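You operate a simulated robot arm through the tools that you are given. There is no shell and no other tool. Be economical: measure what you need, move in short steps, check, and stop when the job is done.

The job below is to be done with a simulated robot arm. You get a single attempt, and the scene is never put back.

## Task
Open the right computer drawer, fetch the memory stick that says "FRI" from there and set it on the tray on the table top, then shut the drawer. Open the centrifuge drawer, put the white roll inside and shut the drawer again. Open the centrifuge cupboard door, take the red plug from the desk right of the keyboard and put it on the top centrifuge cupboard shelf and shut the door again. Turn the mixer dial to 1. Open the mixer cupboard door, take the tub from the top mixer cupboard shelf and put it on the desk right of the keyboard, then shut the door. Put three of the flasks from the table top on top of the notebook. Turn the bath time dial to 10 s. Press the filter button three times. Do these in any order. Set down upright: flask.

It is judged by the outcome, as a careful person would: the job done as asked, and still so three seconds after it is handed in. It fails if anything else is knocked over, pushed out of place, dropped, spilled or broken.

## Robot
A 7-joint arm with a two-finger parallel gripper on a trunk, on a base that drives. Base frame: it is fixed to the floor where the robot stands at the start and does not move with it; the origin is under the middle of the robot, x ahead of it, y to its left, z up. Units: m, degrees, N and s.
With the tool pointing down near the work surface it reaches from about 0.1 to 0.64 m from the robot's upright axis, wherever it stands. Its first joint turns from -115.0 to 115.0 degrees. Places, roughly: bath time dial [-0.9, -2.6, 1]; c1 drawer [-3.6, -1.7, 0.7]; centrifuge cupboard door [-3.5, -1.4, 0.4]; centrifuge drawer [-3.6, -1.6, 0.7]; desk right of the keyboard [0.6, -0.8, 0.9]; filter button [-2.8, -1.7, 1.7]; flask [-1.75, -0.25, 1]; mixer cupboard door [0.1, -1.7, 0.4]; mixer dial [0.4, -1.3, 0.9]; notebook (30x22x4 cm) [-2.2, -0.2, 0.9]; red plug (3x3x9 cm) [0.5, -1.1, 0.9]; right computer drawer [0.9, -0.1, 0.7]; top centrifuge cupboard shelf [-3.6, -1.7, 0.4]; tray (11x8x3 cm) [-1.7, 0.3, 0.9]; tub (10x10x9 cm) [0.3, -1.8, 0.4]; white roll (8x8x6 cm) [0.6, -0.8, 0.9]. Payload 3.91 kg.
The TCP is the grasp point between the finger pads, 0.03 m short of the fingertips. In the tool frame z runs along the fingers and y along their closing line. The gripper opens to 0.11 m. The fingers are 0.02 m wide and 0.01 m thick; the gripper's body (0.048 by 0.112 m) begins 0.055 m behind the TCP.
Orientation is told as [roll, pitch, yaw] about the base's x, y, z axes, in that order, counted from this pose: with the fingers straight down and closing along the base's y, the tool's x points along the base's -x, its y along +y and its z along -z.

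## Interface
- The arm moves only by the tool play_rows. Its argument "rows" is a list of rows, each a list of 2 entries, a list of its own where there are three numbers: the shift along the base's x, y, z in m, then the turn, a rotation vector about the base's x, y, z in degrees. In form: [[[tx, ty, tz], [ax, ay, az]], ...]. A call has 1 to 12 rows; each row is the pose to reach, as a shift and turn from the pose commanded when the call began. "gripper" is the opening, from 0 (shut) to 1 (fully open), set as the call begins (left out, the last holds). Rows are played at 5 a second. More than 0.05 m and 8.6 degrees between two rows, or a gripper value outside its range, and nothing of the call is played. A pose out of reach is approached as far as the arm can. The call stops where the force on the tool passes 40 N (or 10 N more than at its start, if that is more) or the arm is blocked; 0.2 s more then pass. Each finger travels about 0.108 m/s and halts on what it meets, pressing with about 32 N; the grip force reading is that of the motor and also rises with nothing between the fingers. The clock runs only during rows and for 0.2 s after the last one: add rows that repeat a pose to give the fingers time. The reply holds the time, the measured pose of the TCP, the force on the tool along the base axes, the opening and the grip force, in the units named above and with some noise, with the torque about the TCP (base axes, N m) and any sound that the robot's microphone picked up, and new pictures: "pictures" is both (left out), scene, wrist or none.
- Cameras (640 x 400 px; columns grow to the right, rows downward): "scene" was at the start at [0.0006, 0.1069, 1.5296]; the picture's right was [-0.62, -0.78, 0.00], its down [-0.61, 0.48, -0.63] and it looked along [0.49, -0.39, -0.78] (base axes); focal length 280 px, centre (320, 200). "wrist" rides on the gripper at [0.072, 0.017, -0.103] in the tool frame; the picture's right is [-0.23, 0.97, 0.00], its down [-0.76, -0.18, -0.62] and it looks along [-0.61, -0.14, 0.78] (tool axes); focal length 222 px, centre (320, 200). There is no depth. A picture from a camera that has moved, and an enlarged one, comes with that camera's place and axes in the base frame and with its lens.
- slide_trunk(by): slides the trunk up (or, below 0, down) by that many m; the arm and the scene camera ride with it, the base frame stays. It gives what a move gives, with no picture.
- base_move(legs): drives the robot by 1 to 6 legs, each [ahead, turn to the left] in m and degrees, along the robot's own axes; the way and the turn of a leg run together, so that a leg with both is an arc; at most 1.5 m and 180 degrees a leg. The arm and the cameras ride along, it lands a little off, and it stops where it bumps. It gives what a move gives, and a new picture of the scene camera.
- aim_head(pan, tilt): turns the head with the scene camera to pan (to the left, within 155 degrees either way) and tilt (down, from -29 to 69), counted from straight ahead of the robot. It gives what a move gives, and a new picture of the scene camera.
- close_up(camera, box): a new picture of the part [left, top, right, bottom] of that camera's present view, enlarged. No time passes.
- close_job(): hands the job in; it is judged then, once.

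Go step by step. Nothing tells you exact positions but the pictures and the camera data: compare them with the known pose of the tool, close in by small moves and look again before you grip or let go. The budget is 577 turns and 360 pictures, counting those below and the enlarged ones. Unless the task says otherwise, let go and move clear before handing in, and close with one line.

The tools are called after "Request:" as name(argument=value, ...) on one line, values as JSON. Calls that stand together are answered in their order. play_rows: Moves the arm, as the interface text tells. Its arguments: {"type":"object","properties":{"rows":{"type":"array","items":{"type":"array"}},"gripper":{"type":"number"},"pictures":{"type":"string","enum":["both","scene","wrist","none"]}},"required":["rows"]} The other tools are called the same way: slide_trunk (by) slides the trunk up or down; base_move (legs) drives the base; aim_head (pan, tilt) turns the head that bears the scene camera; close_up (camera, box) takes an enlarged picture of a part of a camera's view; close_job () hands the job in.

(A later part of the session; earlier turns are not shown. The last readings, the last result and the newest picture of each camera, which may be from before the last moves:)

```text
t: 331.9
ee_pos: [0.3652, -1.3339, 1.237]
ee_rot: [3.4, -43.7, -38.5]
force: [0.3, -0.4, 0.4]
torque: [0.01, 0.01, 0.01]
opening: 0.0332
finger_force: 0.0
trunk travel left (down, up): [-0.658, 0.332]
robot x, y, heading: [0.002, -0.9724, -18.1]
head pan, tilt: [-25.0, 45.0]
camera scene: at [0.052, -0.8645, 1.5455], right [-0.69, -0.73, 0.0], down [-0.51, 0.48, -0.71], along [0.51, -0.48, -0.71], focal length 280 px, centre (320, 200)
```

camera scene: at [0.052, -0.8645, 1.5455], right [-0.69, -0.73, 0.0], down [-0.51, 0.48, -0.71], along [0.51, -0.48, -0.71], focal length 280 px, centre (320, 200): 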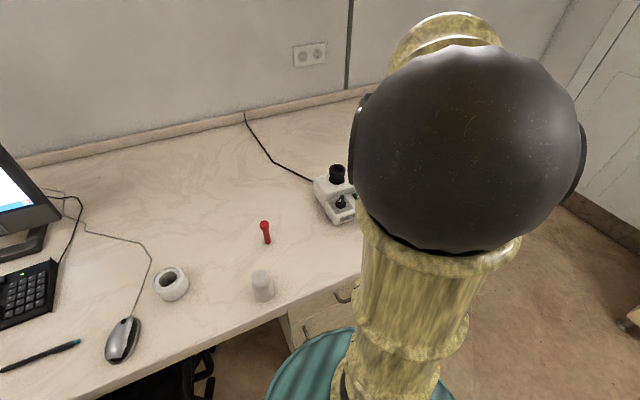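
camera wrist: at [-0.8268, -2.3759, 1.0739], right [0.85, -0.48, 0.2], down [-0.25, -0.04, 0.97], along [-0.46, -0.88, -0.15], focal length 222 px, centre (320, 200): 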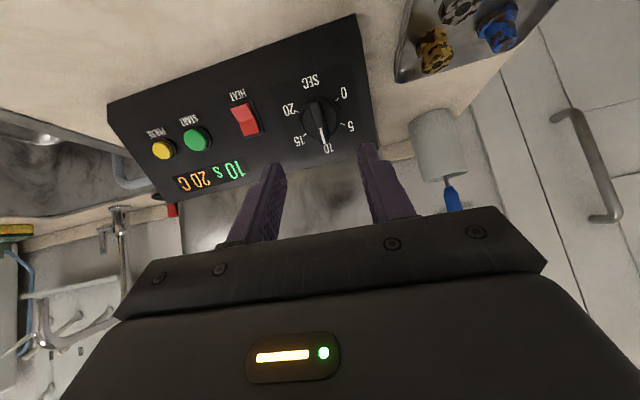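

The dial is at (0.443, -1.317, 0.942) from two views. I'll set the tool vertical above it.

Request:
play_rows(rows=[[[0.01, 0.0, 0.02], [4.5, 5.7, 0]], [[0.02, 0.005, 0.02], [9, 11.4, 0]], [[0.03, 0.01, 0.02], [13.6, 17.1, 0]], [[0.04, 0.015, 0.0], [18.1, 22.8, 0]], [[0.055, 0.015, -0.02], [22.7, 28.5, 0]], [[0.07, 0.015, -0.05], [27.2, 34.2, 0]], [[0.075, 0.017, -0.09], [27.2, 34.2, 0]]], gripper=0.5, pictures="wrist")

```text
t: 333.5
ee_pos: [0.4397, -1.3163, 1.1472]
ee_rot: [3.3, 0.1, -38.4]
force: [-0.3, -0.3, 0.4]
torque: [0.02, 0.03, 0.03]
opening: 0.0551
finger_force: 0.1
trunk travel left (down, up): [-0.658, 0.332]
robot x, y, heading: [0.0011, -0.9735, -18.2]
head pan, tilt: [-25.0, 45.0]
camera wrist: at [0.3889, -1.2626, 1.2522], right [0.78, 0.62, 0.06], down [0.46, -0.64, 0.61], along [0.41, -0.45, -0.79], focal length 222 px, centre (320, 200)
```

wrist: 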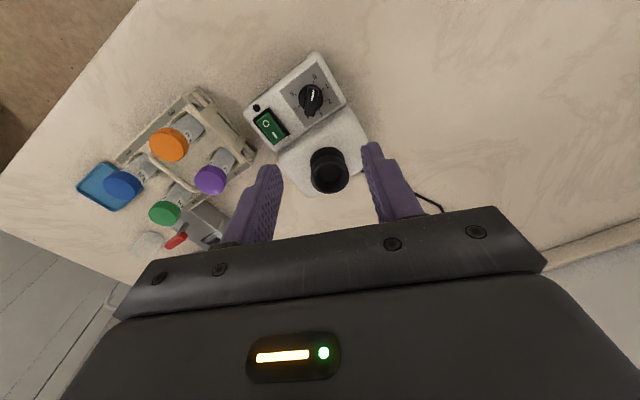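

Request:
close_up(camera="wrist", box=[270, 55, 360, 135])

```text
5.00 times, centred on (315, 95) of wrist
camera zoom: at [0.3889, -1.2626, 1.2522], right [0.78, 0.62, 0.06], down [0.46, -0.64, 0.61], along [0.41, -0.45, -0.79], focal length 1111 px, centre (345, 725)
```

zoom: 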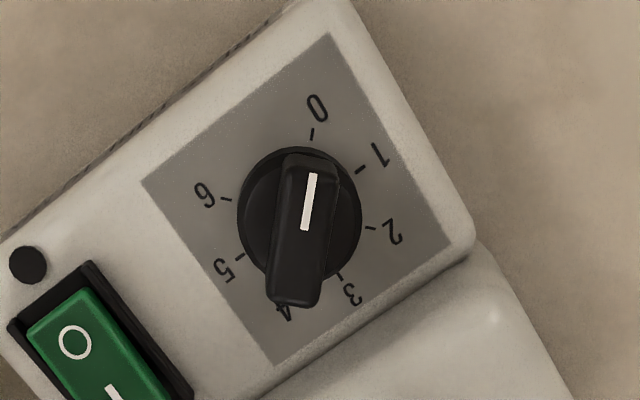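

The dial points at 0, so it must turn clockwise by one 40° step to 1. I'll align the fingers across the bar.

Request:
play_rows(rows=[[[0, 0, 0], [-2.6, 2.06, 0]], [[0, 0, 0], [-2.6, 2.06, -7.5]], [[0, 0, 0], [-2.6, 2.06, -15]], [[0, 0, 0], [-2.6, 2.06, -22.5]], [[0, 0, 0], [-2.6, 2.06, -30]], [[0, 0, 0], [-2.6, 2.06, -37]], [[0, 0, -0.04], [-2.6, 2.06, -37]]], gripper=0.4, pictures="wrist")

Request:
close_up(camera="wrist", box=[240, 60, 400, 180])

```text
t: 335.1
ee_pos: [0.4391, -1.3172, 1.1051]
ee_rot: [0.3, -1.0, -75.6]
force: [-1.0, 0.1, -0.2]
torque: [0.0, -0.01, 0.0]
opening: 0.0441
finger_force: 0.1
trunk travel left (down, up): [-0.658, 0.332]
robot x, y, heading: [0.0013, -0.9688, -18.1]
head pan, tilt: [-25.0, 45.0]
camera wrist: at [0.4364, -1.2409, 1.209], right [1.0, 0.02, 0.01], down [0.01, -0.77, 0.64], along [0.02, -0.64, -0.77], focal length 222 px, centre (320, 200)
```

wrist: 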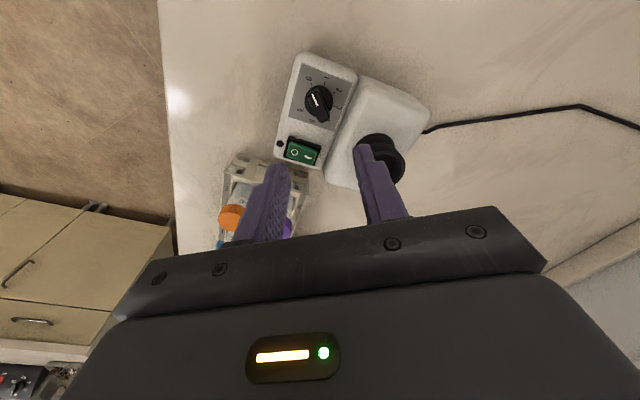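

```text
3.33 times, centred on (320, 120) of wrist
camera zoom: at [0.4364, -1.2409, 1.209], right [1.0, 0.02, 0.01], down [0.01, -0.77, 0.64], along [0.02, -0.64, -0.77], focal length 740 px, centre (320, 467)
```

zoom: 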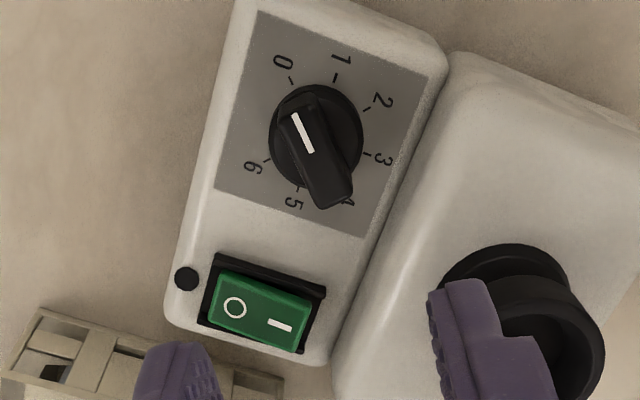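

The bar is now lined up between the fingers. The mixer's cup is close by but clears the fingers, so I'll go down in steps.

Request:
play_rows(rows=[[[0.001, 0.002, -0.03], [0, 0, 0]], [[0.002, 0.004, -0.06], [0, 0.8, 0]], [[0.002, 0.004, -0.09], [0, 0.8, 0]], [[0.002, 0.004, -0.105], [0, 0.8, 0]]], pictures="both")

```text
t: 336.1
ee_pos: [0.441, -1.3129, 1.0002]
ee_rot: [-0.5, -0.8, -75.5]
force: [-0.1, 0.1, -0.9]
torque: [-0.01, -0.02, -0.04]
opening: 0.0442
finger_force: 0.2
trunk travel left (down, up): [-0.658, 0.332]
robot x, y, heading: [0.0006, -0.9748, -18.4]
head pan, tilt: [-25.0, 45.0]
camera scene: at [0.0523, -0.8648, 1.5455], right [-0.69, -0.73, 0.0], down [-0.51, 0.49, -0.71], along [0.51, -0.48, -0.71], focal length 280 px, centre (320, 200)
camera wrist: at [0.4401, -1.2367, 1.1038], right [1.0, 0.02, 0.0], down [0.02, -0.77, 0.64], along [0.01, -0.64, -0.77], focal length 222 px, centre (320, 200)
```

scene: 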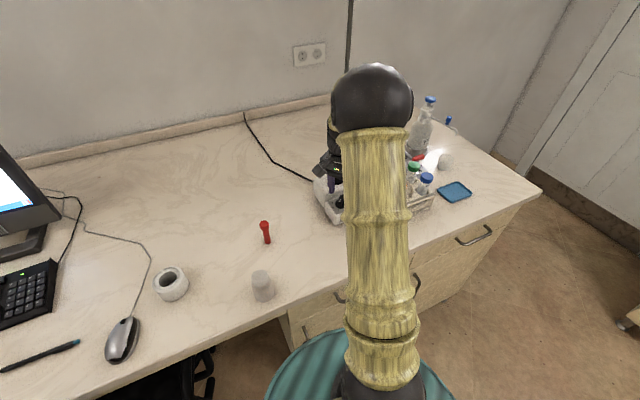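
wrist: 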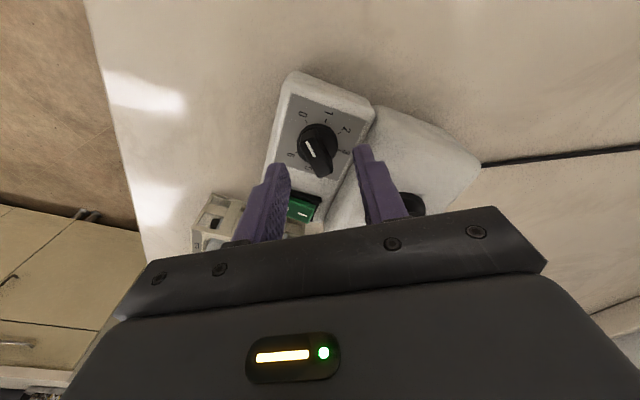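

Request:
play_rows(rows=[[[0, 0.001, -0.012], [0, 0, 0]], [[0, 0.001, -0.023], [0, 0, 0]], [[0, 0.001, -0.023], [0, 0, 0]]], pictures="wrist")

```text
t: 336.9
ee_pos: [0.4411, -1.3118, 0.9762]
ee_rot: [-0.5, -0.8, -75.5]
force: [0.2, 0.5, -0.5]
torque: [-0.01, 0.0, 0.0]
opening: 0.0439
finger_force: 0.0
trunk travel left (down, up): [-0.658, 0.332]
robot x, y, heading: [-0.0001, -0.9733, -18.5]
head pan, tilt: [-25.0, 45.0]
camera wrist: at [0.4395, -1.2355, 1.0811], right [1.0, 0.02, -0.01], down [0.02, -0.77, 0.64], along [0.01, -0.64, -0.77], focal length 222 px, centre (320, 200)
```

wrist: 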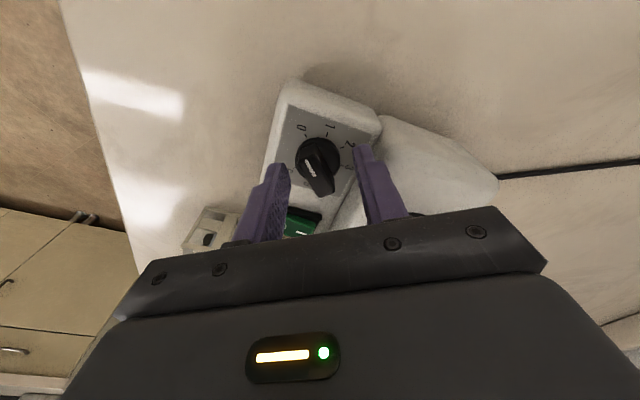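

Request:
play_rows(rows=[[[0, 0, 0], [0, 0, 0]], [[0, 0, 0], [0, 0, 0]], [[0, 0, 0], [0, 0, 0]]], gripper=0, pictures="wrist")

```text
t: 337.7
ee_pos: [0.4378, -1.3117, 0.9775]
ee_rot: [-0.7, -0.6, -75.5]
force: [-18.1, 1.1, -7.8]
torque: [0.05, -0.03, -0.09]
opening: 0.0138
finger_force: 44.6
trunk travel left (down, up): [-0.658, 0.332]
robot x, y, heading: [0.0004, -0.9736, -18.2]
head pan, tilt: [-25.0, 45.0]
camera wrist: at [0.4371, -1.236, 1.0812], right [1.0, 0.02, -0.01], down [0.02, -0.77, 0.63], along [0.01, -0.63, -0.77], focal length 222 px, centre (320, 200)
```

wrist: 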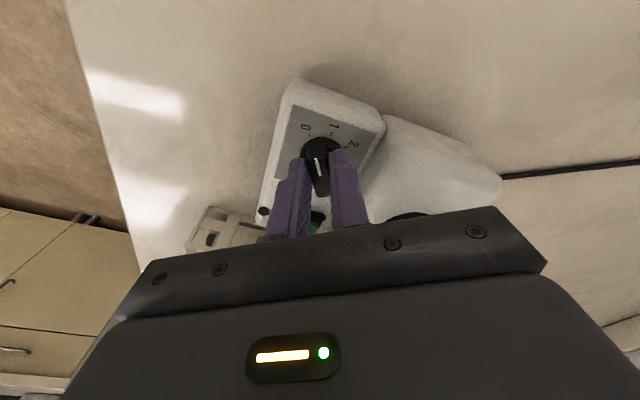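

The bar is gripped. I'll turn it 40° clockwise.

Request:
play_rows(rows=[[[-0.003, 0, 0.001], [0, 0, -7]], [[-0.003, 0, 0.001], [0, 0, -14]], [[-0.003, 0, 0.001], [0, 0, -21]], [[-0.003, 0, 0.001], [0, 0, -28]], [[-0.003, 0, 0.001], [0, 0, -35]], [[-0.003, 0, 0.001], [0, 0, -41]], [[-0.003, 0, 0.001], [0, 0, -41]]], pictures="wrist")

```text
t: 339.3
ee_pos: [0.4418, -1.3121, 0.9785]
ee_rot: [-0.5, -0.8, -116.5]
force: [10.6, -4.1, -21.4]
torque: [0.1, -0.91, 0.04]
opening: 0.0137
finger_force: 44.7
trunk travel left (down, up): [-0.658, 0.332]
robot x, y, heading: [0.001, -0.9724, -18.4]
head pan, tilt: [-25.0, 45.0]
camera wrist: at [0.4903, -1.2541, 1.0811], right [0.77, -0.64, -0.01], down [-0.49, -0.6, 0.64], along [-0.41, -0.49, -0.77], focal length 222 px, centre (320, 200)
```

wrist: 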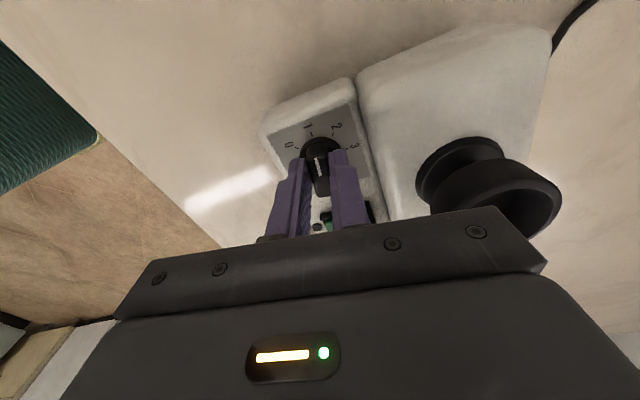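

Pointer now appears aimed at 1. I'll release, rise and verify.

Request:
play_rows(rows=[[[0, 0, 0], [0, 0, 0]], [[0, 0, 0], [0, 0, 0]], [[0, 0, 0.03], [0, 0, 0]], [[0, 0, 0.07], [0, 0, 0]]], gripper=0.4, pictures="wrist")

Request:
close_up(camera="wrist", box=[260, 60, 380, 150])

```text
t: 340.3
ee_pos: [0.4369, -1.3139, 1.0495]
ee_rot: [-0.3, -0.8, -116.4]
force: [0.1, 0.2, 0.6]
torque: [0.01, 0.0, 0.01]
opening: 0.044
finger_force: 0.1
trunk travel left (down, up): [-0.658, 0.332]
robot x, y, heading: [0.0005, -0.9724, -18.2]
head pan, tilt: [-25.0, 45.0]
camera wrist: at [0.4859, -1.2538, 1.1526], right [0.77, -0.64, 0.0], down [-0.49, -0.6, 0.64], along [-0.41, -0.49, -0.77], focal length 222 px, centre (320, 200)
```

wrist: 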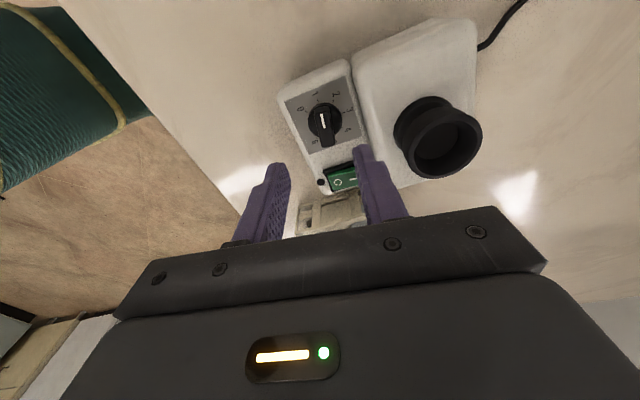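

```text
4.44 times, centred on (320, 105) of wrist
camera zoom: at [0.4859, -1.2538, 1.1526], right [0.77, -0.64, 0.0], down [-0.49, -0.6, 0.64], along [-0.41, -0.49, -0.77], focal length 987 px, centre (320, 622)
```

zoom: 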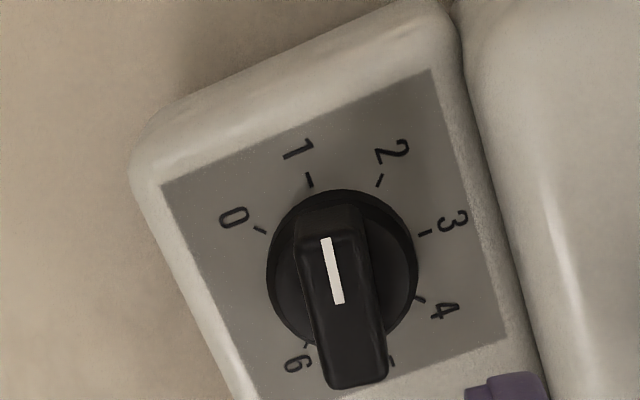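

The mixer dial is on 1. Next is the mixer cupboard, so I'll raise and straighten the arm, then drive to a spot left of the door's swing.

Request:
play_rows(rows=[[[0, 0, 0.04], [0, 0, 0]], [[0, 0, 0.08], [0, 0, 8]], [[-0.01, 0.01, 0.12], [0, 0, 16]], [[-0.02, 0.02, 0.16], [0, 0, 24]], [[-0.03, 0.03, 0.18], [0, 0, 32]], [[-0.045, 0.04, 0.18], [0, 0, 40]], [[-0.06, 0.05, 0.18], [0, 0, 48]], [[-0.075, 0.06, 0.18], [0, 0, 56]], [[-0.09, 0.07, 0.18], [0, 0, 64]], [[-0.1, 0.08, 0.18], [0, 0, 72]], [[-0.1, 0.08, 0.18], [0, 0, 78]]], pictures="none")

Request:
base_move(legs=[[0, 51], [-0.42, 0], [0, -43]])

Request:
aim_head(pan=-25, tilt=45)

```text
t: 342.7
ee_pos: [0.3394, -1.2334, 1.2295]
ee_rot: [-0.5, -0.9, -38.3]
force: [-1.0, 0.7, 0.8]
torque: [-0.02, -0.01, -0.04]
opening: 0.0442
finger_force: 0.0
trunk travel left (down, up): [-0.658, 0.332]
robot x, y, heading: [0.0007, -0.9721, -18.2]
head pan, tilt: [-25.0, 45.0]
```

```text
t: 349.6
ee_pos: [0.0222, -1.4095, 1.2297]
ee_rot: [-0.5, -0.8, -29.9]
force: [0.4, 0.3, -0.8]
torque: [0.01, 0.0, -0.03]
opening: 0.0442
finger_force: 0.0
trunk travel left (down, up): [-0.658, 0.332]
robot x, y, heading: [-0.3512, -1.2026, -10.1]
head pan, tilt: [-25.0, 45.0]
camera scene: at [-0.3152, -1.0877, 1.5454], right [-0.57, -0.82, 0.0], down [-0.58, 0.41, -0.71], along [0.58, -0.41, -0.71], focal length 280 px, centre (320, 200)
```

scene: 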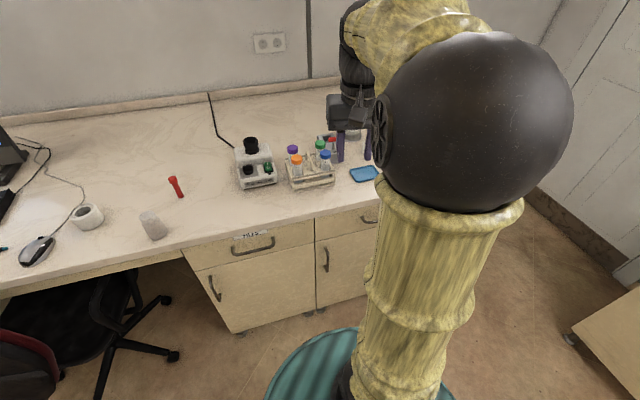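

```text
t: 350.2
ee_pos: [0.0222, -1.4096, 1.2294]
ee_rot: [-0.5, -0.8, -30.0]
force: [-0.4, -0.9, -0.8]
torque: [-0.01, -0.02, 0.0]
opening: 0.044
finger_force: 0.2
trunk travel left (down, up): [-0.658, 0.332]
robot x, y, heading: [-0.3473, -1.2029, -9.8]
head pan, tilt: [-25.0, 45.0]
camera scene: at [-0.3152, -1.0876, 1.5454], right [-0.57, -0.82, 0.0], down [-0.58, 0.41, -0.71], along [0.58, -0.41, -0.71], focal length 280 px, centre (320, 200)
```

scene: 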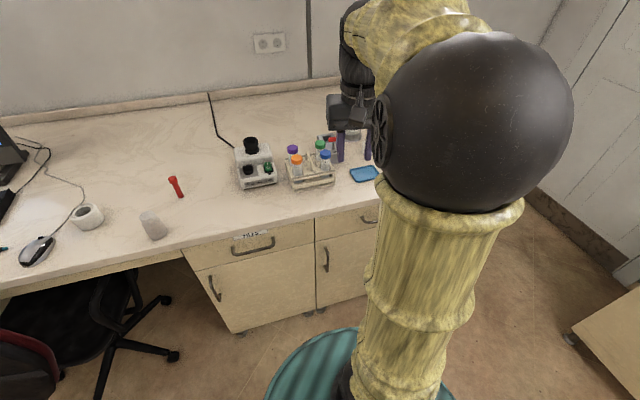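

The mixer cupboard is the right-hand door, with a vertical handle at about (0.167, -1.452, 0.61). I'll lower the trunk to work at that height.

Request:
slide_trunk(by=-0.4)

Request:
aim_head(pan=-20, tilt=40)

```text
t: 354.1
ee_pos: [0.0223, -1.4101, 0.8298]
ee_rot: [-0.5, -0.8, -30.0]
force: [0.5, 0.4, 0.1]
torque: [0.0, 0.0, 0.01]
opening: 0.0441
finger_force: 0.0
trunk travel left (down, up): [-0.258, 0.732]
robot x, y, heading: [-0.3526, -1.2051, -10.0]
head pan, tilt: [-25.0, 45.0]
```

```text
t: 354.7
ee_pos: [0.0225, -1.409, 0.8294]
ee_rot: [-0.6, -0.8, -30.0]
force: [-0.1, -0.4, -0.4]
torque: [-0.01, -0.06, -0.03]
opening: 0.044
finger_force: 0.1
trunk travel left (down, up): [-0.258, 0.732]
robot x, y, heading: [-0.3509, -1.2019, -9.9]
head pan, tilt: [-20.0, 40.0]
camera scene: at [-0.3082, -1.0835, 1.1527], right [-0.5, -0.87, 0.0], down [-0.56, 0.32, -0.77], along [0.66, -0.38, -0.64], focal length 280 px, centre (320, 200)
```

scene: 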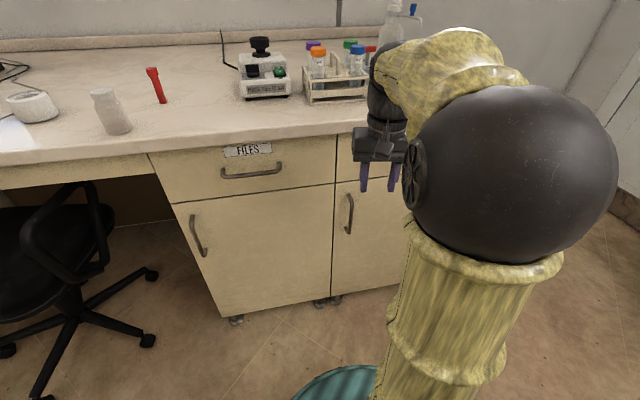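

Request:
play_rows(rows=[[[0.012, -0.005, -0.025], [-3.3, -6.7, 0.7]], [[0.024, -0.01, -0.05], [-6.6, -13.5, 1.3]], [[0.036, -0.015, -0.075], [-9.9, -20.2, 2]], [[0.048, -0.02, -0.1], [-13.1, -27, 2.7]], [[0.062, -0.024, -0.13], [-16.4, -33.7, 3.3]], [[0.076, -0.028, -0.155], [-19.7, -40.5, 4]], [[0.09, -0.031, -0.177], [-19.7, -40.5, 4]]], gripper=0.5, pictures="both")

```text
t: 356.5
ee_pos: [0.0993, -1.4061, 0.6453]
ee_rot: [-0.1, -37.9, -12.5]
force: [0.8, -0.2, 0.1]
torque: [-0.01, 0.03, 0.02]
opening: 0.0551
finger_force: 0.0
out of reach, approached as far as the arm can: row 6, 7
trunk travel left (down, up): [-0.258, 0.732]
robot x, y, heading: [-0.3515, -1.2007, -10.0]
head pan, tilt: [-20.0, 40.0]
stopped in row 7: the arm was blocked; the commanded pose is now the measured one
camera scene: at [-0.308, -1.0835, 1.1527], right [-0.5, -0.87, 0.0], down [-0.56, 0.32, -0.77], along [0.66, -0.38, -0.64], focal length 280 px, centre (320, 200)
camera wrist: at [-0.0157, -1.3629, 0.6832], right [0.39, 0.91, 0.14], down [0.17, -0.22, 0.96], along [0.91, -0.35, -0.24], focal length 222 px, centre (320, 200)
```

scene: 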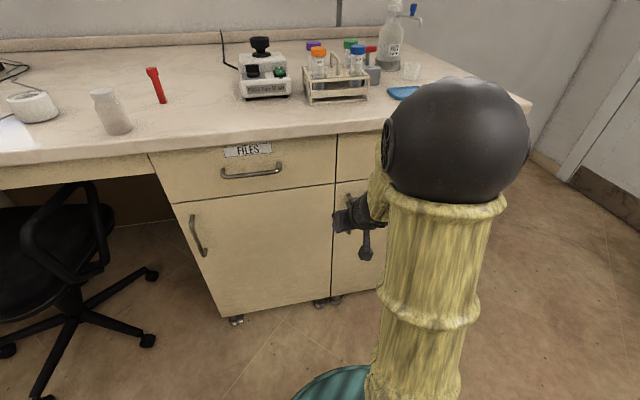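
wrist: 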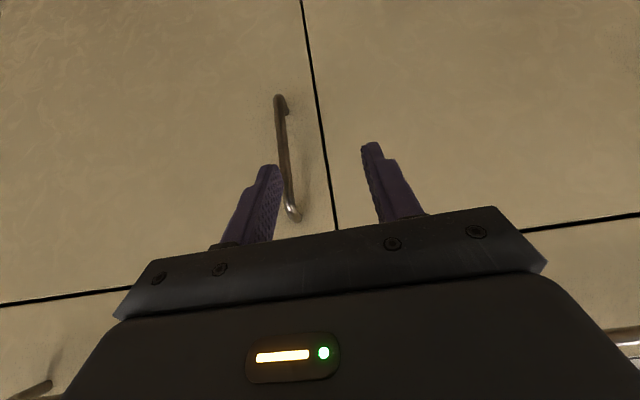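

The arm is too folded at this distance. I'll back the base away so it can extend, which avoids the earlier trap.

Request:
base_move(legs=[[-0.18, 0]])

Request:
play_rows(rows=[[[0.03, -0.015, 0.0], [0, 0, -3]], [[0.06, -0.03, 0.0], [0, 0, -6]], [[0.09, -0.045, 0.0], [0, 0, -9]], [[0.12, -0.055, 0.0], [0, 0, -12]]], pictures="both")

```text
t: 358.0
ee_pos: [-0.0803, -1.3745, 0.6456]
ee_rot: [-0.1, -37.9, -12.5]
force: [-0.2, 0.5, -0.5]
torque: [0.02, -0.02, 0.0]
opening: 0.0552
finger_force: 0.0
trunk travel left (down, up): [-0.258, 0.732]
robot x, y, heading: [-0.5265, -1.1723, -10.2]
head pan, tilt: [-20.0, 40.0]
camera scene: at [-0.4857, -1.0522, 1.1527], right [-0.5, -0.87, 0.0], down [-0.56, 0.32, -0.77], along [0.66, -0.38, -0.64], focal length 280 px, centre (320, 200)
```

scene: 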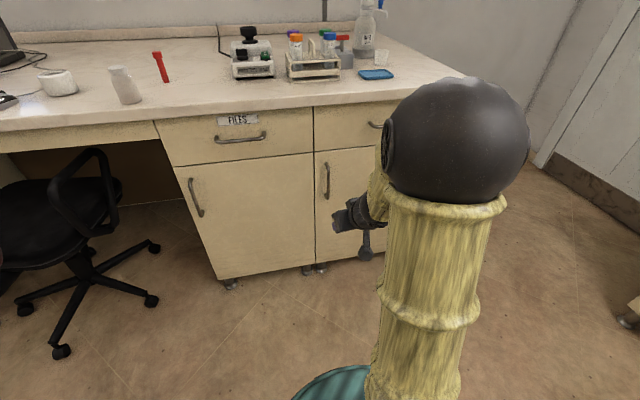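

```text
t: 359.0
ee_pos: [0.042, -1.4299, 0.6454]
ee_rot: [-0.1, -38.0, -24.4]
force: [0.5, -0.4, 0.9]
torque: [-0.01, -0.02, 0.01]
opening: 0.0548
finger_force: 0.0
trunk travel left (down, up): [-0.258, 0.732]
robot x, y, heading: [-0.5264, -1.1723, -10.1]
head pan, tilt: [-20.0, 40.0]
camera scene: at [-0.4861, -1.0523, 1.1527], right [-0.5, -0.87, 0.0], down [-0.56, 0.32, -0.77], along [0.66, -0.38, -0.64], focal length 280 px, centre (320, 200)
camera wrist: at [-0.0622, -1.3645, 0.6833], right [0.57, 0.81, 0.14], down [0.12, -0.25, 0.96], along [0.81, -0.53, -0.24], focal length 222 px, centre (320, 200)
```

scene: 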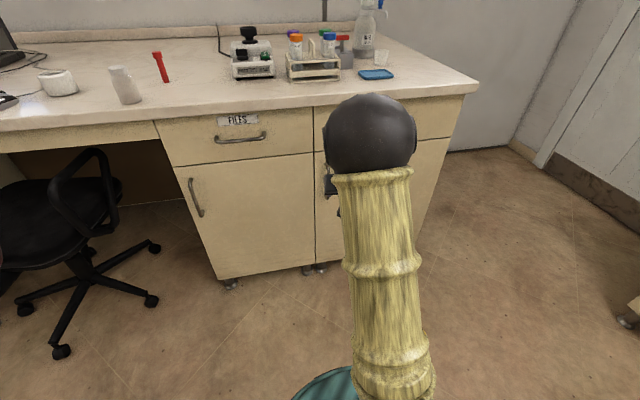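
wrist: 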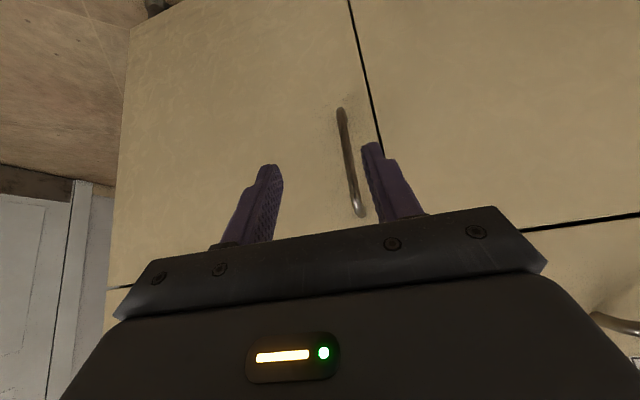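

Recovered, with no flip. The handle is at (0.21, -1.484, 0.557), so I'll approach it.

Request:
play_rows(rows=[[[0.03, -0.01, -0.015], [-1.4, -3, 0]], [[0.06, -0.02, -0.03], [-2.7, -6, 0]], [[0.09, -0.03, -0.045], [-4.1, -9.1, 0]], [[0.118, -0.037, -0.06], [-4.1, -9.1, 0]]], pictures="wrist")

```text
t: 360.0
ee_pos: [0.1576, -1.4683, 0.5846]
ee_rot: [0.0, -47.9, -24.6]
force: [0.4, -0.7, 0.2]
torque: [-0.01, 0.01, 0.01]
opening: 0.0551
finger_force: 0.0
trunk travel left (down, up): [-0.258, 0.732]
robot x, y, heading: [-0.531, -1.1744, -9.9]
head pan, tilt: [-20.0, 40.0]
camera wrist: at [0.0514, -1.3993, 0.6005], right [0.54, 0.82, 0.17], down [-0.03, -0.18, 0.98], along [0.84, -0.54, -0.07], focal length 222 px, centre (320, 200)
```

wrist: 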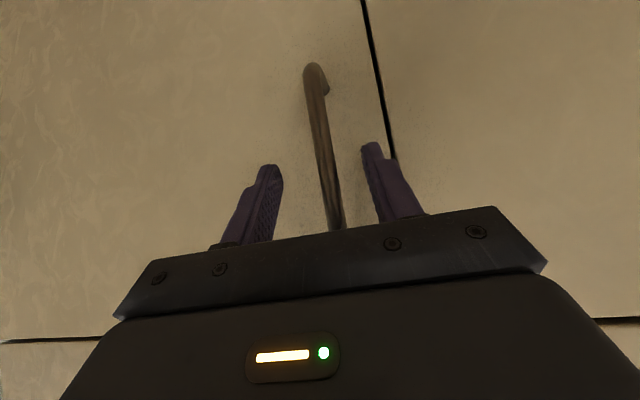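

Request:
play_rows(rows=[[[0.022, -0.008, -0.006], [0, 0, 0]], [[0.04, -0.014, -0.012], [0, 0, 0]], [[0.04, -0.014, -0.012], [0, 0, 0]]], pictures="wrist")

```text
t: 360.4
ee_pos: [0.1695, -1.4714, 0.5821]
ee_rot: [0.0, -47.6, -24.3]
force: [-14.8, 6.1, 8.2]
torque: [0.23, -0.12, 0.5]
opening: 0.0541
finger_force: 0.0
trunk travel left (down, up): [-0.258, 0.732]
robot x, y, heading: [-0.5283, -1.1728, -10.3]
head pan, tilt: [-20.0, 40.0]
stopped in row 1: the force on the tool passed its limit (the readings are from after the stop); the commanded pose is now the measured one
camera wrist: at [0.0622, -1.4032, 0.599], right [0.54, 0.82, 0.17], down [-0.02, -0.18, 0.98], along [0.84, -0.53, -0.08], focal length 222 px, centre (320, 200)
```

wrist: 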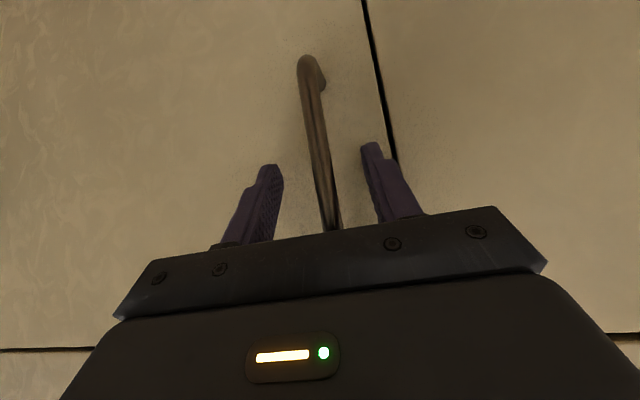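

The tips already touch the door face, so the handle is nearer than I'd estimated and lies between the fingers. I'll back off slightly and grip it.

Request:
play_rows(rows=[[[-0.006, 0.002, 0.0], [0, 0, 0]], [[-0.006, 0.002, 0.0], [0, 0, 0]]], pictures="none")

Request:
play_rows(rows=[[[0, 0, 0], [0, 0, 0]], [[0, 0, 0], [0, 0, 0]], [[0, 0, 0], [0, 0, 0]], [[0, 0, 0], [0, 0, 0]]], gripper=0, pictures="wrist")

```text
t: 361.0
ee_pos: [0.1647, -1.4697, 0.5796]
ee_rot: [0.1, -47.5, -24.3]
force: [-1.1, 0.5, -0.2]
torque: [0.0, 0.0, -0.03]
opening: 0.055
finger_force: 0.0
trunk travel left (down, up): [-0.258, 0.732]
robot x, y, heading: [-0.5267, -1.1705, -9.8]
head pan, tilt: [-20.0, 40.0]
```

```text
t: 362.0
ee_pos: [0.1665, -1.4655, 0.5798]
ee_rot: [0.1, -47.3, -24.0]
force: [5.9, 24.7, 0.3]
torque: [-0.02, -0.11, 0.06]
opening: 0.0114
finger_force: 45.1
trunk travel left (down, up): [-0.258, 0.732]
robot x, y, heading: [-0.5229, -1.171, -10.0]
head pan, tilt: [-20.0, 40.0]
camera wrist: at [0.0586, -1.3982, 0.5971], right [0.54, 0.83, 0.17], down [-0.02, -0.19, 0.98], along [0.84, -0.53, -0.08], focal length 222 px, centre (320, 200)
```

wrist: 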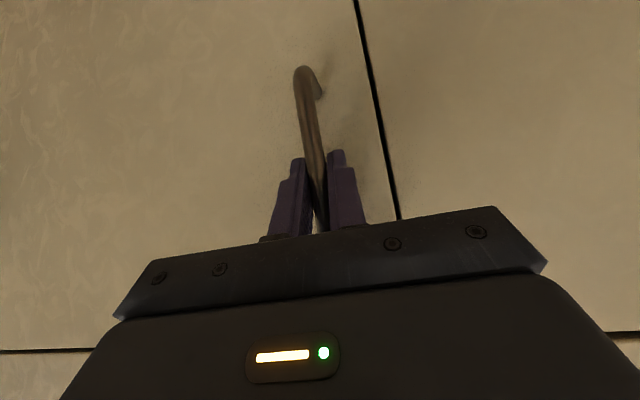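

The handle is gripped. I'll pull along the door's arc, hinge on the right, in small steps.

Request:
play_rows(rows=[[[-0.0155, 0.003, 0], [0, 0, 2]], [[-0.031, 0.006, 0], [0, 0, 4]], [[-0.0465, 0.0075, 0], [0, 0, 6]], [[-0.062, 0.009, 0], [0, 0, 8]], [[-0.078, 0.0095, 0], [0, 0, 10]], [[-0.094, 0.009, 0], [0, 0, 12]], [[-0.1095, 0.008, 0], [0, 0, 14]], [[-0.125, 0.007, 0], [0, 0, 16]]], pictures="scene")

```text
t: 363.4
ee_pos: [0.0781, -1.453, 0.5792]
ee_rot: [0.1, -47.6, -12.1]
force: [0.7, 3.7, 2.2]
torque: [-0.05, 0.73, 0.04]
opening: 0.0113
finger_force: 45.2
trunk travel left (down, up): [-0.258, 0.732]
robot x, y, heading: [-0.5289, -1.1735, -10.0]
head pan, tilt: [-20.0, 40.0]
stopped in row 6: the force on the tool passed its limit (the readings are from after the stop); the commanded pose is now the measured one
camera scene: at [-0.486, -1.0516, 1.1527], right [-0.5, -0.87, 0.0], down [-0.56, 0.32, -0.77], along [0.66, -0.38, -0.64], focal length 280 px, centre (320, 200)
```

scene: 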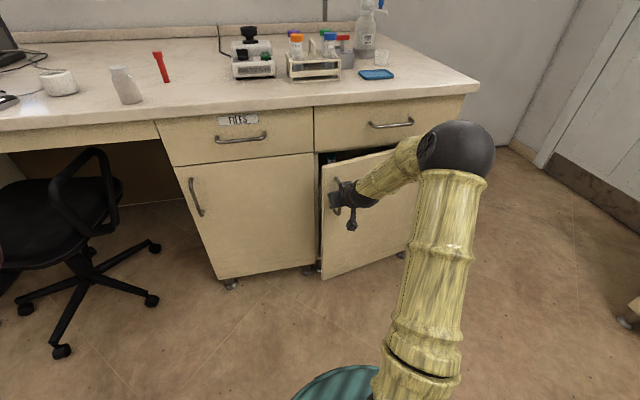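

Request:
play_rows(rows=[[[-0.0095, -0.0003, 0], [0, 0, 1.5]], [[-0.019, -0.001, 0], [0, 0, 3]], [[-0.028, -0.0017, 0], [0, 0, 4.5]], [[-0.0377, -0.0027, 0], [0, 0, 6]], [[-0.047, -0.004, 0], [0, 0, 7.5]], [[-0.0564, -0.0055, 0], [0, 0, 9]], [[-0.0655, -0.0073, 0], [0, 0, 10.5]], [[-0.0749, -0.0093, 0], [0, 0, 12]], [[-0.084, -0.0115, 0], [0, 0, 13.5]], [[-0.0932, -0.014, 0], [0, 0, 15]], [[-0.1022, -0.0167, 0], [0, 0, 16.5]], [[-0.1112, -0.0197, 0], [0, 0, 18]]], pictures="scene")

```text
t: 364.9
ee_pos: [0.0181, -1.4532, 0.5792]
ee_rot: [0.2, -47.3, -2.4]
force: [0.0, 5.0, 7.1]
torque: [-0.19, 0.77, 0.1]
opening: 0.0116
finger_force: 44.7
trunk travel left (down, up): [-0.258, 0.732]
robot x, y, heading: [-0.5296, -1.1717, -9.9]
head pan, tilt: [-20.0, 40.0]
stopped in row 7: the force on the tool passed its limit (the readings are from after the stop); the commanded pose is now the measured one
camera scene: at [-0.4864, -1.0513, 1.1527], right [-0.5, -0.87, 0.0], down [-0.56, 0.32, -0.77], along [0.66, -0.38, -0.64], focal length 280 px, centre (320, 200)
```

scene: 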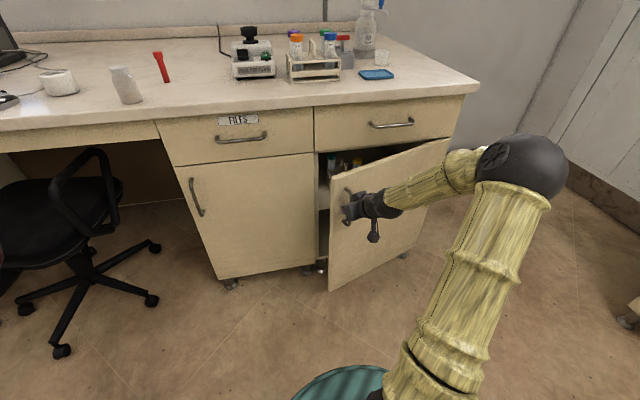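

The door is about 25° open. I'll keep following the arc gently.

Request:
play_rows(rows=[[[-0.009, -0.0008, 0], [0, 0, 1]], [[-0.018, -0.0018, 0], [0, 0, 2]], [[-0.0265, -0.003, 0], [0, 0, 3]], [[-0.036, -0.0045, 0], [0, 0, 4]], [[-0.0455, -0.0062, 0], [0, 0, 5]], [[-0.0553, -0.0082, 0], [0, 0, 6]], [[-0.065, -0.0105, 0], [0, 0, 7]], [[-0.0745, -0.0128, 0], [0, 0, 8]], [[-0.0838, -0.0153, 0], [0, 0, 9]]], pictures="none")

```text
t: 366.9
ee_pos: [-0.0665, -1.4711, 0.5798]
ee_rot: [0.4, -47.5, 6.4]
force: [-3.5, 10.7, 16.4]
torque: [-0.3, 0.0, -0.19]
opening: 0.0113
finger_force: 45.0
trunk travel left (down, up): [-0.258, 0.732]
robot x, y, heading: [-0.5284, -1.174, -10.0]
head pan, tilt: [-20.0, 40.0]
```

Request:
play_rows(rows=[[[-0.009, -0.002, 0], [0, 0, 0]], [[-0.018, -0.004, 0], [0, 0, 0]], [[-0.0271, -0.0063, 0], [0, 0, 0]], [[-0.036, -0.0096, 0], [0, 0, 0]], [[-0.045, -0.0132, 0], [0, 0, 0]], [[-0.0543, -0.0173, 0], [0, 0, 0]], [[-0.063, -0.0212, 0], [0, 0, 0]], [[-0.072, -0.0256, 0], [0, 0, 0]], [[-0.0807, -0.0302, 0], [0, 0, 0]]], pictures="scene")

```text
t: 368.9
ee_pos: [-0.1472, -1.5025, 0.5793]
ee_rot: [0.3, -47.5, 6.5]
force: [6.2, -13.5, 13.7]
torque: [-0.41, -0.27, -0.12]
opening: 0.0115
finger_force: 44.7
trunk travel left (down, up): [-0.258, 0.732]
robot x, y, heading: [-0.527, -1.1734, -10.1]
head pan, tilt: [-20.0, 40.0]
camera scene: at [-0.4865, -1.0521, 1.1528], right [-0.5, -0.87, 0.0], down [-0.56, 0.32, -0.77], along [0.66, -0.38, -0.64], focal length 280 px, centre (320, 200)
```

scene: 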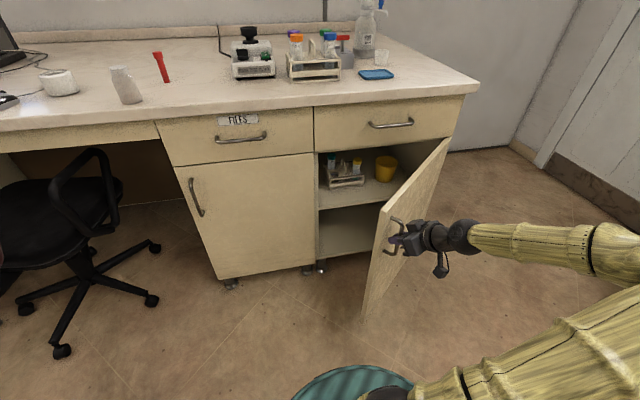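

The door is over half open, and the yellow tub is visible on the top shelf. I'll continue the arc.

Request:
play_rows(rows=[[[-0.009, -0.0045, 0], [0, 0, 0]], [[-0.017, -0.009, 0], [0, 0, 0]], [[-0.0256, -0.0135, 0], [0, 0, 0]], [[-0.034, -0.019, 0], [0, 0, 0]], [[-0.042, -0.0245, 0], [0, 0, 0]], [[-0.05, -0.03, 0], [0, 0, 0]], [[-0.058, -0.036, 0], [0, 0, 0]], [[-0.0655, -0.042, 0], [0, 0, 0]], [[-0.073, -0.048, 0], [0, 0, 0]], [[-0.084, -0.0575, 0], [0, 0, 0]], [[-0.095, -0.067, 0], [0, 0, 0]]], pictures="scene")

```text
t: 371.3
ee_pos: [-0.2418, -1.5668, 0.5795]
ee_rot: [0.6, -47.3, 6.4]
force: [-6.3, 6.1, 10.2]
torque: [-0.73, 0.28, 0.09]
opening: 0.0114
finger_force: 45.0
trunk travel left (down, up): [-0.258, 0.732]
robot x, y, heading: [-0.5255, -1.1678, -9.9]
head pan, tilt: [-20.0, 40.0]
camera scene: at [-0.487, -1.051, 1.1526], right [-0.5, -0.87, 0.0], down [-0.56, 0.32, -0.77], along [0.66, -0.38, -0.64], focal length 280 px, centre (320, 200)
```

scene: 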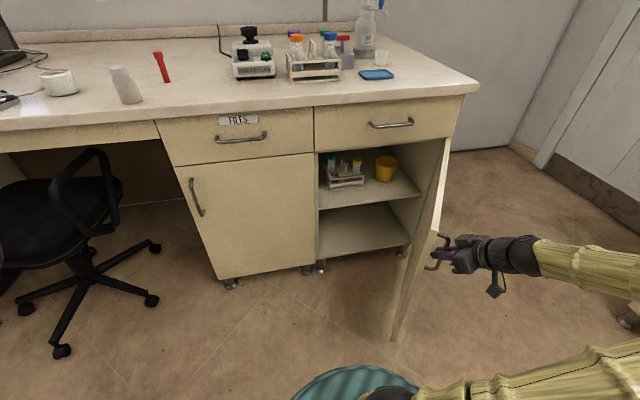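

Request:
play_rows(rows=[[[-0.0103, -0.0105, 0], [0, 0, 0]], [[-0.0203, -0.0211, 0], [0, 0, 0]], [[-0.03, -0.0322, 0], [0, 0, 0]], [[-0.0392, -0.0435, 0], [0, 0, 0]], [[-0.048, -0.0553, 0], [0, 0, 0]], [[-0.0564, -0.0672, 0], [0, 0, 0]], [[-0.0644, -0.0795, 0], [0, 0, 0]], [[-0.0719, -0.0921, 0], [0, 0, 0]]], pictures="scene")

```text
t: 372.1
ee_pos: [-0.2699, -1.5938, 0.578]
ee_rot: [0.7, -47.4, 6.8]
force: [-9.4, 8.7, 13.8]
torque: [-0.65, -0.1, 0.08]
opening: 0.0118
finger_force: 44.6
trunk travel left (down, up): [-0.258, 0.732]
robot x, y, heading: [-0.5278, -1.1714, -9.7]
head pan, tilt: [-20.0, 40.0]
stopped in row 3: the force on the tool passed its limit (the readings are from after the stop); the commanded pose is now the measured one
camera scene: at [-0.4878, -1.0505, 1.1527], right [-0.5, -0.87, 0.0], down [-0.56, 0.32, -0.77], along [0.66, -0.38, -0.64], focal length 280 px, centre (320, 200)
```

scene: 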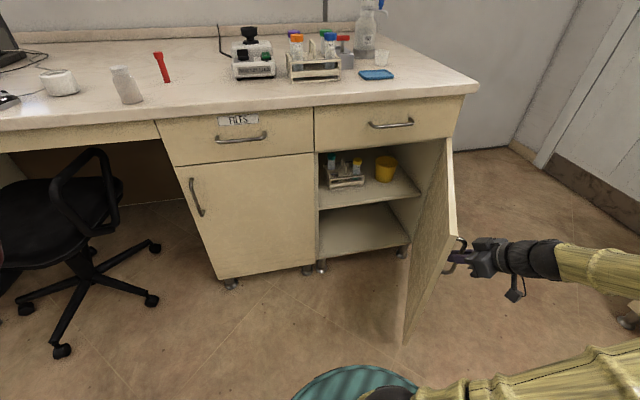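

The door is only about 60° open by my fit (hinge at about (0.06, -1.91), radius 0.46). I'll keep going along the better-fitted arc.

Request:
play_rows(rows=[[[-0.0107, -0.0119, 0], [0, 0, 0]], [[-0.0214, -0.0238, 0], [0, 0, 0]], [[-0.0314, -0.0363, 0], [0, 0, 0]], [[-0.0411, -0.049, 0], [0, 0, 0]], [[-0.0503, -0.0622, 0], [0, 0, 0]], [[-0.0591, -0.0756, 0], [0, 0, 0]], [[-0.0673, -0.0893, 0], [0, 0, 0]], [[-0.0751, -0.1033, 0], [0, 0, 0]], [[-0.0823, -0.1176, 0], [0, 0, 0]], [[-0.0891, -0.1321, 0], [0, 0, 0]]], pictures="none")

```text
t: 374.3
ee_pos: [-0.359, -1.7285, 0.5789]
ee_rot: [0.6, -47.4, 6.2]
force: [4.0, -2.3, 11.0]
torque: [-0.9, -0.65, -0.08]
opening: 0.0115
finger_force: 45.3
trunk travel left (down, up): [-0.258, 0.732]
robot x, y, heading: [-0.5298, -1.1736, -9.9]
head pan, tilt: [-20.0, 40.0]
```

Request:
play_rows(rows=[[[-0.006, -0.0148, 0], [0, 0, 2]], [[-0.012, -0.0297, 0], [0, 0, 4]], [[-0.017, -0.045, 0], [0, 0, 6]], [[-0.0219, -0.0602, 0], [0, 0, 8]], [[-0.026, -0.0757, 0], [0, 0, 10]]], pictures="scene")

```text
t: 375.5
ee_pos: [-0.3855, -1.8035, 0.5781]
ee_rot: [0.6, -47.3, 16.4]
force: [7.2, -2.7, 12.4]
torque: [-0.95, 0.14, -0.14]
opening: 0.0114
finger_force: 45.1
trunk travel left (down, up): [-0.258, 0.732]
robot x, y, heading: [-0.5252, -1.1708, -10.0]
head pan, tilt: [-20.0, 40.0]
camera scene: at [-0.4863, -1.051, 1.1527], right [-0.5, -0.87, 0.0], down [-0.56, 0.32, -0.77], along [0.66, -0.38, -0.64], focal length 280 px, centre (320, 200)
```

scene: 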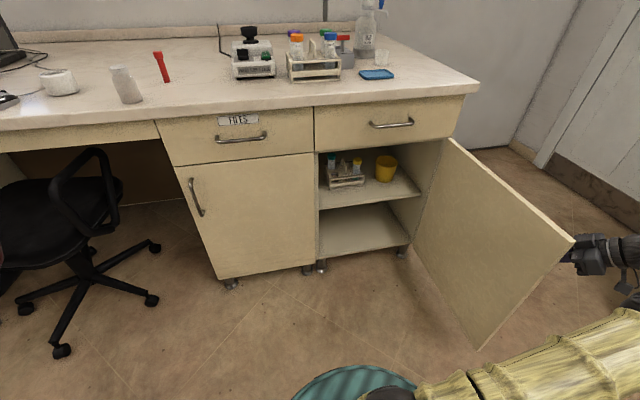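

The door stands open at about 90°. I'll release, back away from it and raise the trunk so the arm clears its top edge.

Request:
play_rows(rows=[[[0, 0, 0], [0, 0, 0]], [[0, 0, 0], [0, 0, 0]], [[-0.01, -0.005, 0.008], [0, 0, 0]], [[-0.03, -0.015, 0.03], [0, 0, 0]], [[-0.05, -0.025, 0.05], [0, 0, 0]], [[-0.06, -0.035, 0.08], [0, 0, 0]]], gripper=0.4, pictures="scene")

```text
t: 376.9
ee_pos: [-0.4471, -1.8178, 0.6591]
ee_rot: [0.8, -47.3, 16.3]
force: [0.1, -0.3, 0.7]
torque: [0.02, 0.0, 0.01]
opening: 0.0441
finger_force: 0.0
out of reach, approached as far as the arm can: row 5, 6
trunk travel left (down, up): [-0.258, 0.732]
robot x, y, heading: [-0.5259, -1.1685, -10.1]
head pan, tilt: [-20.0, 40.0]
camera scene: at [-0.4866, -1.0521, 1.1527], right [-0.5, -0.87, 0.0], down [-0.56, 0.32, -0.77], along [0.66, -0.38, -0.64], focal length 280 px, centre (320, 200)
```

scene: 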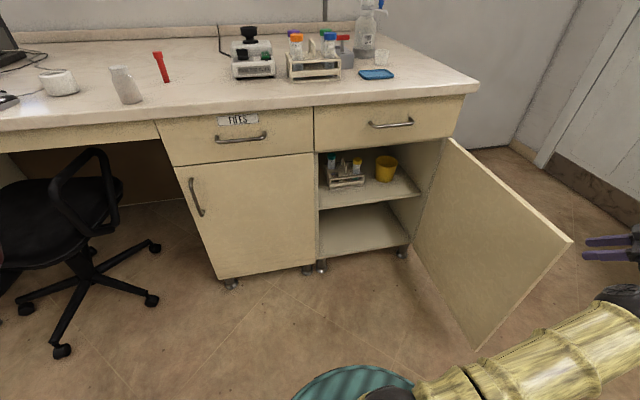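

Request:
slide_trunk(by=0.35)

```text
t: 380.3
ee_pos: [-0.447, -1.819, 1.0077]
ee_rot: [0.8, -47.2, 16.3]
force: [-0.7, -0.3, -0.4]
torque: [-0.03, 0.0, -0.01]
opening: 0.0439
finger_force: 0.1
trunk travel left (down, up): [-0.608, 0.382]
robot x, y, heading: [-0.5327, -1.168, -10.0]
head pan, tilt: [-20.0, 40.0]
```

Request:
play_rows(rows=[[[0.026, 0.015, 0], [0, 0, -4.2]], [[0.065, 0.044, 0], [0, 0, -8.5]], [[0.1025, 0.07, 0], [0, 0, -12.7]], [[0.135, 0.103, 0], [0, 0, -17]], [[0.166, 0.133, 0], [0, 0, -21.2]], [[0.194, 0.165, 0], [0, 0, -25.5]], [[0.2216, 0.194, 0], [0, 0, -29.7]], [[0.2507, 0.2342, 0], [0, 0, -34]], [[0.2787, 0.2723, 0], [0, 0, -38.2]], [[0.3027, 0.3121, 0], [0, 0, -42.5]], [[0.3185, 0.3561, 0], [0, 0, -46.7]]], gripper=1.0, pictures="scene")

```text
t: 382.7
ee_pos: [-0.1268, -1.4602, 1.0078]
ee_rot: [0.6, -47.2, -30.4]
force: [0.0, -0.5, -0.7]
torque: [0.0, -0.01, 0.0]
opening: 0.1097
finger_force: 0.1
trunk travel left (down, up): [-0.608, 0.382]
robot x, y, heading: [-0.5303, -1.1717, -10.2]
head pan, tilt: [-20.0, 40.0]
camera scene: at [-0.4858, -1.0507, 1.5025], right [-0.5, -0.87, 0.0], down [-0.56, 0.32, -0.77], along [0.66, -0.38, -0.64], focal length 280 px, centre (320, 200)
```

scene: 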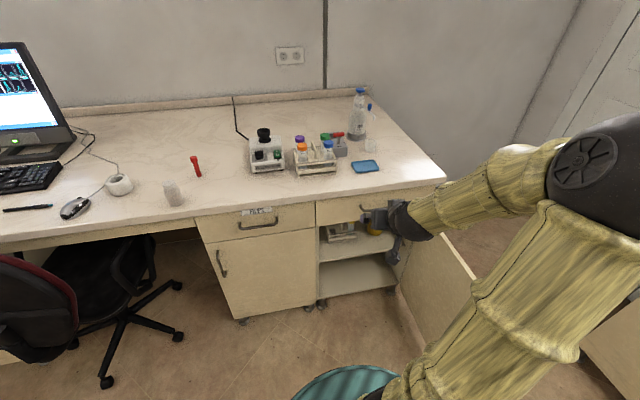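

The arm is clear of the door. I'll lower down to shelf height to look at the tub with the wrist camera.

Request:
slide_trunk(by=-0.4)

Request:
play_rows(rows=[[[0.01, -0.01, -0.02], [-2.5, -4.2, 0]], [[0.02, -0.02, -0.04], [-5, -8.5, 0]]], pictures="both")

```text
t: 386.5
ee_pos: [-0.1276, -1.4629, 0.6078]
ee_rot: [0.8, -47.3, -30.4]
force: [0.7, -0.9, -0.5]
torque: [-0.04, 0.0, 0.02]
opening: 0.11
finger_force: 0.1
trunk travel left (down, up): [-0.208, 0.782]
robot x, y, heading: [-0.525, -1.1693, -9.8]
head pan, tilt: [-20.0, 40.0]
```

```text
t: 387.1
ee_pos: [-0.1064, -1.481, 0.5689]
ee_rot: [0.7, -57.2, -30.2]
force: [-0.9, -0.3, -0.1]
torque: [-0.02, -0.01, 0.0]
opening: 0.1099
finger_force: 0.0
trunk travel left (down, up): [-0.208, 0.782]
robot x, y, heading: [-0.5298, -1.1686, -9.6]
head pan, tilt: [-20.0, 40.0]
camera scene: at [-0.4867, -1.0515, 1.1027], right [-0.5, -0.87, 0.0], down [-0.56, 0.32, -0.77], along [0.66, -0.38, -0.64], focal length 280 px, centre (320, 200)
camera wrist: at [-0.2084, -1.4035, 0.5648], right [0.59, 0.78, 0.2], down [-0.19, -0.1, 0.98], along [0.79, -0.61, 0.09], focal length 222 px, centre (320, 200)
```

scene: 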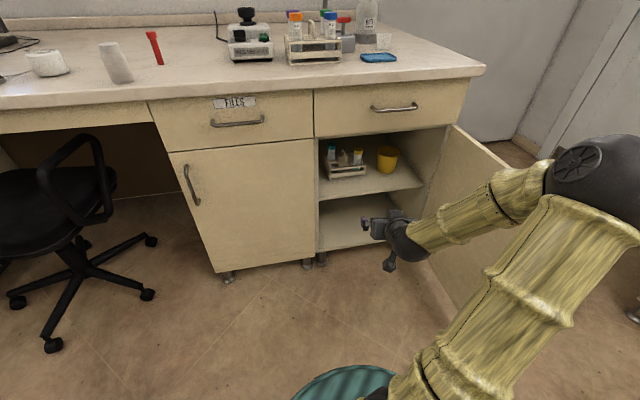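
wrist: 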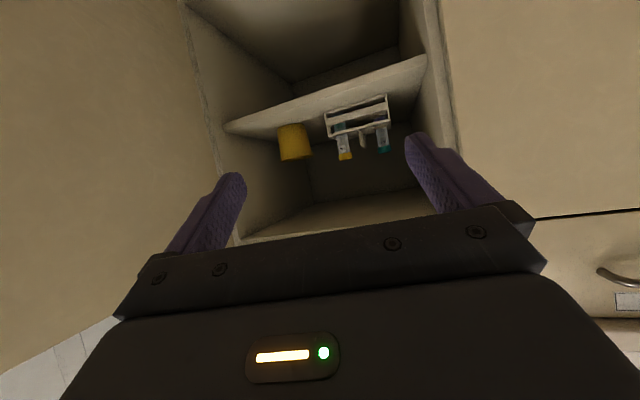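

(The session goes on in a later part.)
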